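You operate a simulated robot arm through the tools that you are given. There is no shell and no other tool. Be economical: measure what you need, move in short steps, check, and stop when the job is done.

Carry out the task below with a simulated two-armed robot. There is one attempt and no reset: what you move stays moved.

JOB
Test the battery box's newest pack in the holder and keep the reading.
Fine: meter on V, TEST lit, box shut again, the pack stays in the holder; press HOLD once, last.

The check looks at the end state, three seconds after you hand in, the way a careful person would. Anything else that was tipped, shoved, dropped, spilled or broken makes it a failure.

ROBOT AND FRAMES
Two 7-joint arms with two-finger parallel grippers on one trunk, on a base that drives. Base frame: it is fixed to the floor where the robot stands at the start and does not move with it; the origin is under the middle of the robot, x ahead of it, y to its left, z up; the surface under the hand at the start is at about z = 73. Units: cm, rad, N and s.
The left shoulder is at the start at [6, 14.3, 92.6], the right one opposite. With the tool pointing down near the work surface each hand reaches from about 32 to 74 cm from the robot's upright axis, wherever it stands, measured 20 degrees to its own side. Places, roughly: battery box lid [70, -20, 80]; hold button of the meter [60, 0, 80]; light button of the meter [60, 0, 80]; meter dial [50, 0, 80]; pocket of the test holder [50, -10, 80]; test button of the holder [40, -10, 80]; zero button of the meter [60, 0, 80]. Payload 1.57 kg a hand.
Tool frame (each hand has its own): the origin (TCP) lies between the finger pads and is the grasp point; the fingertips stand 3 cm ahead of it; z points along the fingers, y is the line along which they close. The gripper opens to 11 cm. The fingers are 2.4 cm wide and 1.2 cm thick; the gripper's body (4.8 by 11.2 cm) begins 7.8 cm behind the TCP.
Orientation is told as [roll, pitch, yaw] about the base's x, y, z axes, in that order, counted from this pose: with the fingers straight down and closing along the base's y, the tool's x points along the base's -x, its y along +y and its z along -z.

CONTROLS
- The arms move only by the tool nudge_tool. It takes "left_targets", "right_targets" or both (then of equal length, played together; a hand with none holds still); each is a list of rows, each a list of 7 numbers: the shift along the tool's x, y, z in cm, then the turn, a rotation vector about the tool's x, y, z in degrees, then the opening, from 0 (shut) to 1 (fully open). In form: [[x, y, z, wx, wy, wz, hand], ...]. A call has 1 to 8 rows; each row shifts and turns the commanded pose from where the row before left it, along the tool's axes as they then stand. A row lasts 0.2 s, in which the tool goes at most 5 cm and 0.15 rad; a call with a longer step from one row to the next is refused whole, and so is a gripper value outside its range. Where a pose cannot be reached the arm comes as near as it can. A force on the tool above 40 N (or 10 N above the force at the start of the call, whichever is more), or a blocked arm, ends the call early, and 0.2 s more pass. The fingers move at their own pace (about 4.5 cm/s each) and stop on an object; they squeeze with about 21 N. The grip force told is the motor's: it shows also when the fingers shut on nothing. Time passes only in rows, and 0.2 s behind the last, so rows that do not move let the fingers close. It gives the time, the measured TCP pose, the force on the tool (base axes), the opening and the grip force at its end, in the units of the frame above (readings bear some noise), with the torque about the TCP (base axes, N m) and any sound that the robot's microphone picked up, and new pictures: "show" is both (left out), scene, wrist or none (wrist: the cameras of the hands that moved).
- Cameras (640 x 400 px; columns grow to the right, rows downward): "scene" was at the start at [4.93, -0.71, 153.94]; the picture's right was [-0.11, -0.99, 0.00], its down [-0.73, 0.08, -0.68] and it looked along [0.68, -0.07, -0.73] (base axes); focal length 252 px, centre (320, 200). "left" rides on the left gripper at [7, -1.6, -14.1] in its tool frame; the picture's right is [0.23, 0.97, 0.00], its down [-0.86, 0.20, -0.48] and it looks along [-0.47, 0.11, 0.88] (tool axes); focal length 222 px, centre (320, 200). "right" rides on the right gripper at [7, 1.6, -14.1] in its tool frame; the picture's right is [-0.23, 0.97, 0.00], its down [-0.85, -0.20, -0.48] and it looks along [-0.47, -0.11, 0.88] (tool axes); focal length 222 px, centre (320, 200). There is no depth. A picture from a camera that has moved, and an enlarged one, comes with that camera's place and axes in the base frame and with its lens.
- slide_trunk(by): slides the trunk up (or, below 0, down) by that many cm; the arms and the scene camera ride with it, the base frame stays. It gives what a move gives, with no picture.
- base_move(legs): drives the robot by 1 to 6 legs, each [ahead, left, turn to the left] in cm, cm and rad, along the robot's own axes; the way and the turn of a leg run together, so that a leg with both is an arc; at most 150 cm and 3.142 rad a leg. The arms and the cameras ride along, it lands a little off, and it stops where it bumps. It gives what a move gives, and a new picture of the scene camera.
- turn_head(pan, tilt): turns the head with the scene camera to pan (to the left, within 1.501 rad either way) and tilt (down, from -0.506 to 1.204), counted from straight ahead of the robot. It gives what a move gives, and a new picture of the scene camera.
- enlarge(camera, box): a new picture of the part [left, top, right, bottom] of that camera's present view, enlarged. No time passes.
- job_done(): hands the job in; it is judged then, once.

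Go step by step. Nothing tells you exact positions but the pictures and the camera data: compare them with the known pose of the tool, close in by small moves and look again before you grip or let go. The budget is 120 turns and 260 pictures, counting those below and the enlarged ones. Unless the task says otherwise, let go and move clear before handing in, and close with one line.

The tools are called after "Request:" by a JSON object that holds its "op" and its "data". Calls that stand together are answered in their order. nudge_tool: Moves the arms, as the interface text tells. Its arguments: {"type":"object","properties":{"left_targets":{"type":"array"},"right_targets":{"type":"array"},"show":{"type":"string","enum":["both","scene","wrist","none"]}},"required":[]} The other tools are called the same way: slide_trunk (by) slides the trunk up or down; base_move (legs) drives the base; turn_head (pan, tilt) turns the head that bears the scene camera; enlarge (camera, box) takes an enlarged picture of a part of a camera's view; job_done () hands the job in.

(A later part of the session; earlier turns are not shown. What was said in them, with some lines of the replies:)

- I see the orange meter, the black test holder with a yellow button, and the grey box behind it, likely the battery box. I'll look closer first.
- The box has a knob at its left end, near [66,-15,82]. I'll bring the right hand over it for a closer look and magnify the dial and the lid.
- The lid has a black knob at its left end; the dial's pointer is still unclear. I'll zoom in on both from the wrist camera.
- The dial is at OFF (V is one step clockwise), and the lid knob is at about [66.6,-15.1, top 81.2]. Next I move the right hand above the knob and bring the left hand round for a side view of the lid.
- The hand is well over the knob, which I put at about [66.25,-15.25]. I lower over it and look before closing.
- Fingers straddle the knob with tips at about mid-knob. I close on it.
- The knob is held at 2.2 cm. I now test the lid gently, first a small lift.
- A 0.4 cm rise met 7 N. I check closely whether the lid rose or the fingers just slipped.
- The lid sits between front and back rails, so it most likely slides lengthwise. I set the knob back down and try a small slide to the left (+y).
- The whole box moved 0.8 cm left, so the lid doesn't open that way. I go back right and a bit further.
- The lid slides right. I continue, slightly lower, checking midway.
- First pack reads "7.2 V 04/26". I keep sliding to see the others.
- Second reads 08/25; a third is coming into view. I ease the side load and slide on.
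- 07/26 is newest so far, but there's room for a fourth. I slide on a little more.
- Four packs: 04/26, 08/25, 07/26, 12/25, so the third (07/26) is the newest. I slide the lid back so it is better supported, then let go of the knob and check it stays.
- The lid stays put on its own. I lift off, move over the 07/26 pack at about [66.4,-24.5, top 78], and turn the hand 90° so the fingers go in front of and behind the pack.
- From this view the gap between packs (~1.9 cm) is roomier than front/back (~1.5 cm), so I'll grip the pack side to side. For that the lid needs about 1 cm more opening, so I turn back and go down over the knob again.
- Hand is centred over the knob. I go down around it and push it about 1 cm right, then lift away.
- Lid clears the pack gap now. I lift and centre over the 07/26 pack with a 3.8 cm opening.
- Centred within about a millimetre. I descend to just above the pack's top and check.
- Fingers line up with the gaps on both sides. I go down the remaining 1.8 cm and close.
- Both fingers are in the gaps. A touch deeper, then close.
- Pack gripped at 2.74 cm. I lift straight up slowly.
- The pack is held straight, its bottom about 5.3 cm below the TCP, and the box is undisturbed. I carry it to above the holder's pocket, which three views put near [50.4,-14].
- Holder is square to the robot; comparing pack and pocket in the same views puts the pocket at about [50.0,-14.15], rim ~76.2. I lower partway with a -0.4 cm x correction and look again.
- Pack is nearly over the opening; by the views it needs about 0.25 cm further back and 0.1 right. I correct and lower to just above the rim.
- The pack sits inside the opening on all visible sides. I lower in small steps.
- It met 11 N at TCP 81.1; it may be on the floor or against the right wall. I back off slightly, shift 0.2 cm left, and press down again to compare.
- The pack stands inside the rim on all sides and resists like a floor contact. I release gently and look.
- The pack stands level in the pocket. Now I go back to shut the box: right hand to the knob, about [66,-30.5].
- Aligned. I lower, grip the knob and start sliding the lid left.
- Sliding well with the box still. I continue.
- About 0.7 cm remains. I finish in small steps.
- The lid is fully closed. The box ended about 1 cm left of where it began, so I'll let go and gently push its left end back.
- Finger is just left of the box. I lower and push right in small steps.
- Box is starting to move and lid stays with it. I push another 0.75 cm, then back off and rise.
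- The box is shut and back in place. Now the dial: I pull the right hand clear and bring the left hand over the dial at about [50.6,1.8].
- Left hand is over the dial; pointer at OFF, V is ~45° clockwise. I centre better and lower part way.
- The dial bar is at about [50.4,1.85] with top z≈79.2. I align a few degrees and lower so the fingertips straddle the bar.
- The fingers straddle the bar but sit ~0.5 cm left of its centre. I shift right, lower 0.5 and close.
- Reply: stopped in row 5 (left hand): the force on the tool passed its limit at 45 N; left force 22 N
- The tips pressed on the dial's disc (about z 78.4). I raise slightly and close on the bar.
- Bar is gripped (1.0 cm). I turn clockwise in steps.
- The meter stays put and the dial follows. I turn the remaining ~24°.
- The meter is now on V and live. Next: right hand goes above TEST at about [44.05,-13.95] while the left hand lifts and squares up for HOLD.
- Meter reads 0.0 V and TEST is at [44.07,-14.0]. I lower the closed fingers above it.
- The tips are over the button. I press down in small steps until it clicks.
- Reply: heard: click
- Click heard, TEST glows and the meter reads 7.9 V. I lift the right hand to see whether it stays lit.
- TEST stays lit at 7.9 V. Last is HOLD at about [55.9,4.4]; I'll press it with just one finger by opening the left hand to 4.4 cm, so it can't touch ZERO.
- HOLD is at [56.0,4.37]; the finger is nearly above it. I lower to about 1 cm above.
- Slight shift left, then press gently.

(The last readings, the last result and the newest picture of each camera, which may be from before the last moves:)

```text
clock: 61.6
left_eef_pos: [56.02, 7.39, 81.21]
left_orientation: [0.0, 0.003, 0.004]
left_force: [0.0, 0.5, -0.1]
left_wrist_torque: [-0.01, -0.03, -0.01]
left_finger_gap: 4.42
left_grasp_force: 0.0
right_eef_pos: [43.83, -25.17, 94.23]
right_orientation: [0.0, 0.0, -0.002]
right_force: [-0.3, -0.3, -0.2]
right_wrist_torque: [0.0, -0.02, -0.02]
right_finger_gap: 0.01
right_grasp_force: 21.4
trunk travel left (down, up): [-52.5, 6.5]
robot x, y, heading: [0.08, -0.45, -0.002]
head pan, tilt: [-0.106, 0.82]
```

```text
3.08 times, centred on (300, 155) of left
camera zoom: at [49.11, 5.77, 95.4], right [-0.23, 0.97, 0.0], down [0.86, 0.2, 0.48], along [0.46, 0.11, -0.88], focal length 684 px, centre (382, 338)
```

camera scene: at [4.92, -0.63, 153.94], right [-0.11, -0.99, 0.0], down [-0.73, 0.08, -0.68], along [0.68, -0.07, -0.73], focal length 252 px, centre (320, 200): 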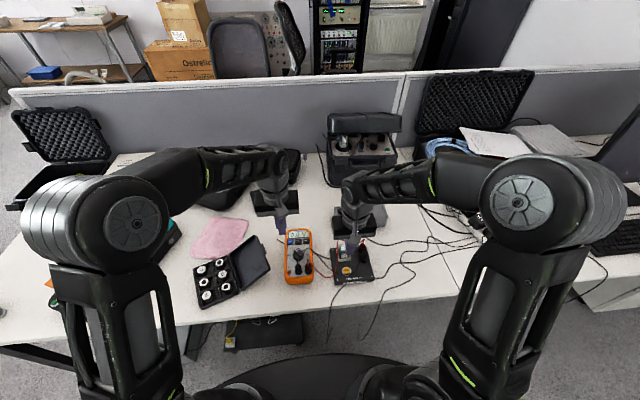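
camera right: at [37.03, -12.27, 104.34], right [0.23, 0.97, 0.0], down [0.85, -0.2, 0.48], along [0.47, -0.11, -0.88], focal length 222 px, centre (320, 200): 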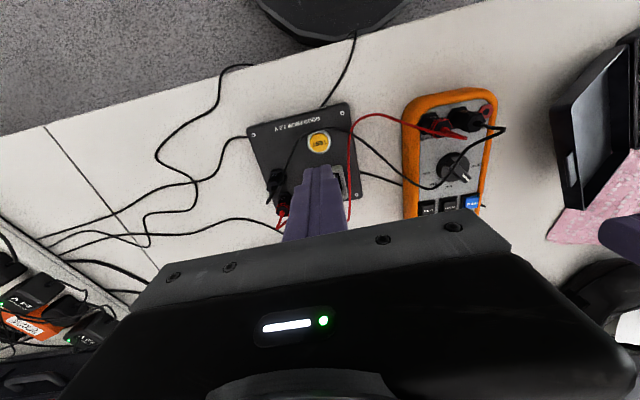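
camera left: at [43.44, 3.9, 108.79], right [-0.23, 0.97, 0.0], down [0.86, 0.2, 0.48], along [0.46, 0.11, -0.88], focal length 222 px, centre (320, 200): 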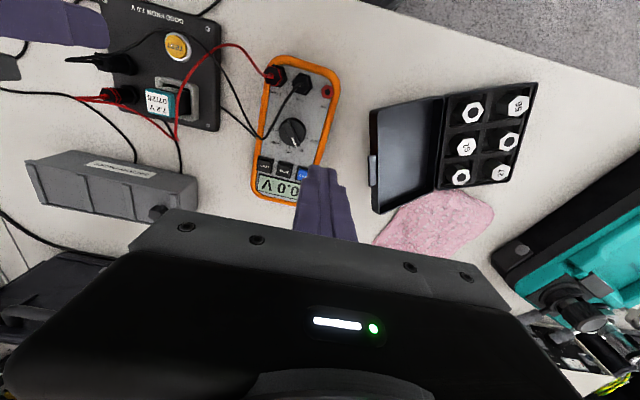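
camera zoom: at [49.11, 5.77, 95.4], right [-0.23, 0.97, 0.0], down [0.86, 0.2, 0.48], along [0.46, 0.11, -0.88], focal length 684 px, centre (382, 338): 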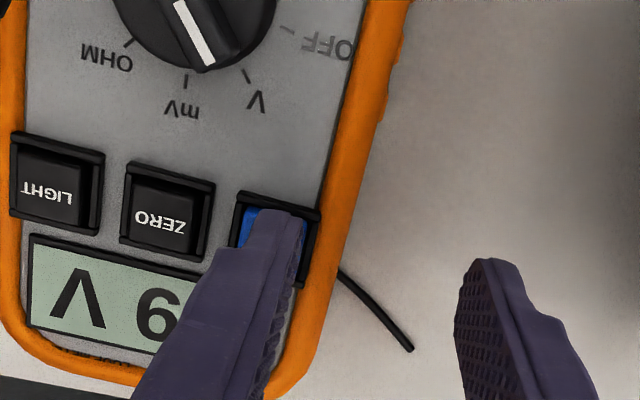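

Well centred, no contact yet. I continue down in small steps.

Request:
{"op": "nudge_tool", "data": {"left_targets": [[0, -0.05, 0.25, 0, 0, 0, 0.4], [0, 0, 0.2, 0, 0, 0, 0.4]], "show": "none"}}

```text
clock: 62.2
left_eef_pos: [55.93, 7.35, 80.84]
left_orientation: [0.001, 0.0, 0.003]
left_force: [1.2, 0.9, 4.2]
left_wrist_torque: [-0.1, 0.0, 0.03]
left_finger_gap: 4.34
left_grasp_force: 0.1
right_eef_pos: [43.84, -25.07, 94.32]
right_orientation: [0.0, -0.002, 0.0]
right_force: [0.5, 0.2, 0.2]
right_wrist_torque: [-0.01, 0.01, 0.02]
right_finger_gap: 0.0
right_grasp_force: 20.8
trunk travel left (down, up): [-52.5, 6.5]
robot x, y, heading: [0.02, 0.08, 0.004]
head pan, tilt: [-0.106, 0.82]
heard: click
```

Click heard on HOLD. I rise straight up and verify.

Request:
{"op": "nudge_tool", "data": {"left_targets": [[0, 0, -1.5, 0, 0, 0, 0.4], [0, 0, -3, 0, 0, 0, 0.4], [0, 0, -4, 0, 0, 0, 0.4], [0, 1, -4, 0, 0, 0, 0.4], [0, 3, -2, 0, 0, 0, 0.4]], "show": "scene"}}

Request:
{"op": "enlarge", "data": {"camera": "scene", "box": [280, 190, 400, 290]}}

Request:
{"op": "enlarge", "data": {"camera": "scene", "box": [280, 220, 330, 260]}}

```text
clock: 63.4
left_eef_pos: [55.96, 11.23, 94.99]
left_orientation: [0.0, 0.003, 0.002]
left_force: [0.3, 0.2, 0.6]
left_wrist_torque: [0.01, -0.03, 0.01]
left_finger_gap: 4.4
left_grasp_force: 0.0
right_eef_pos: [43.85, -24.95, 94.25]
right_orientation: [-0.001, -0.002, -0.002]
right_force: [-0.3, 0.3, -0.6]
right_wrist_torque: [-0.04, -0.02, 0.0]
right_finger_gap: 0.0
right_grasp_force: 21.0
trunk travel left (down, up): [-52.5, 6.5]
robot x, y, heading: [0.01, -0.25, -0.002]
head pan, tilt: [-0.106, 0.82]
camera scene: at [4.89, -0.63, 153.94], right [-0.11, -0.99, 0.0], down [-0.73, 0.08, -0.68], along [0.68, -0.07, -0.73], focal length 252 px, centre (320, 200)
```

scene: 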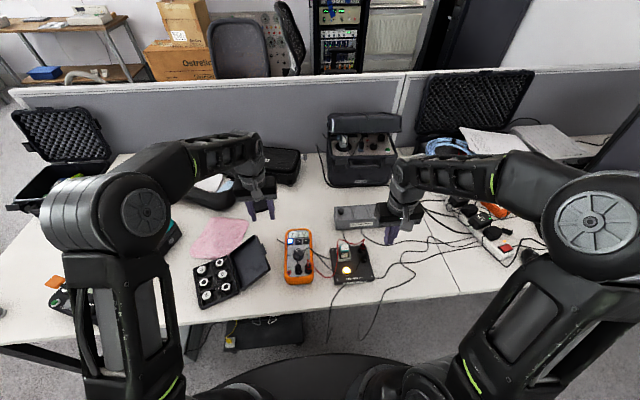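

```text
4.00 times, centred on (340, 240) of scene
camera zoom: at [4.89, -0.63, 153.94], right [-0.11, -0.99, 0.0], down [-0.73, 0.08, -0.68], along [0.68, -0.07, -0.73], focal length 1008 px, centre (240, 40)
```

zoom: 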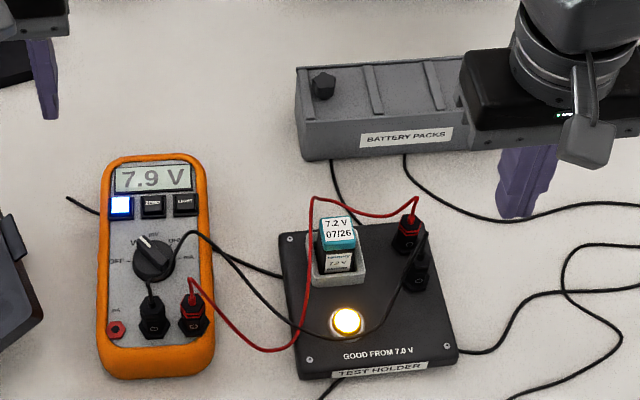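

```text
10.00 times, centred on (305, 240) of scene
camera zoom: at [4.89, -0.63, 153.94], right [-0.11, -0.99, 0.0], down [-0.73, 0.08, -0.68], along [0.68, -0.07, -0.73], focal length 2519 px, centre (470, -200)
```

zoom: 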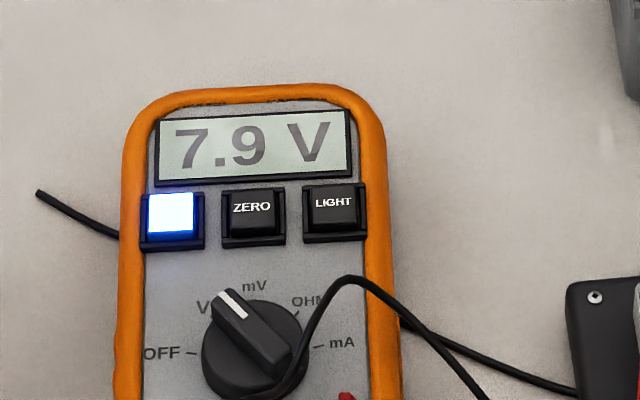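

HOLD is lit with 7.9 V frozen, the dial is on V, TEST is lit, the 07/26 pack is in the holder and the box is shut. Both hands are clear, so I hand in.

Request:
{"op": "job_done", "data": {}}

```text
The job is handed in.
```

The newest pack in the box (07/26) was tested in the holder and its 7.9 V reading is held on the meter. The dial is on V, TEST and HOLD are lit, HOLD was pressed once and last, the pack is still in the holder, and the box is shut. The box slid about 1 cm while I worked the lid, and I pushed it back to within a millimetre or so of its original spot.
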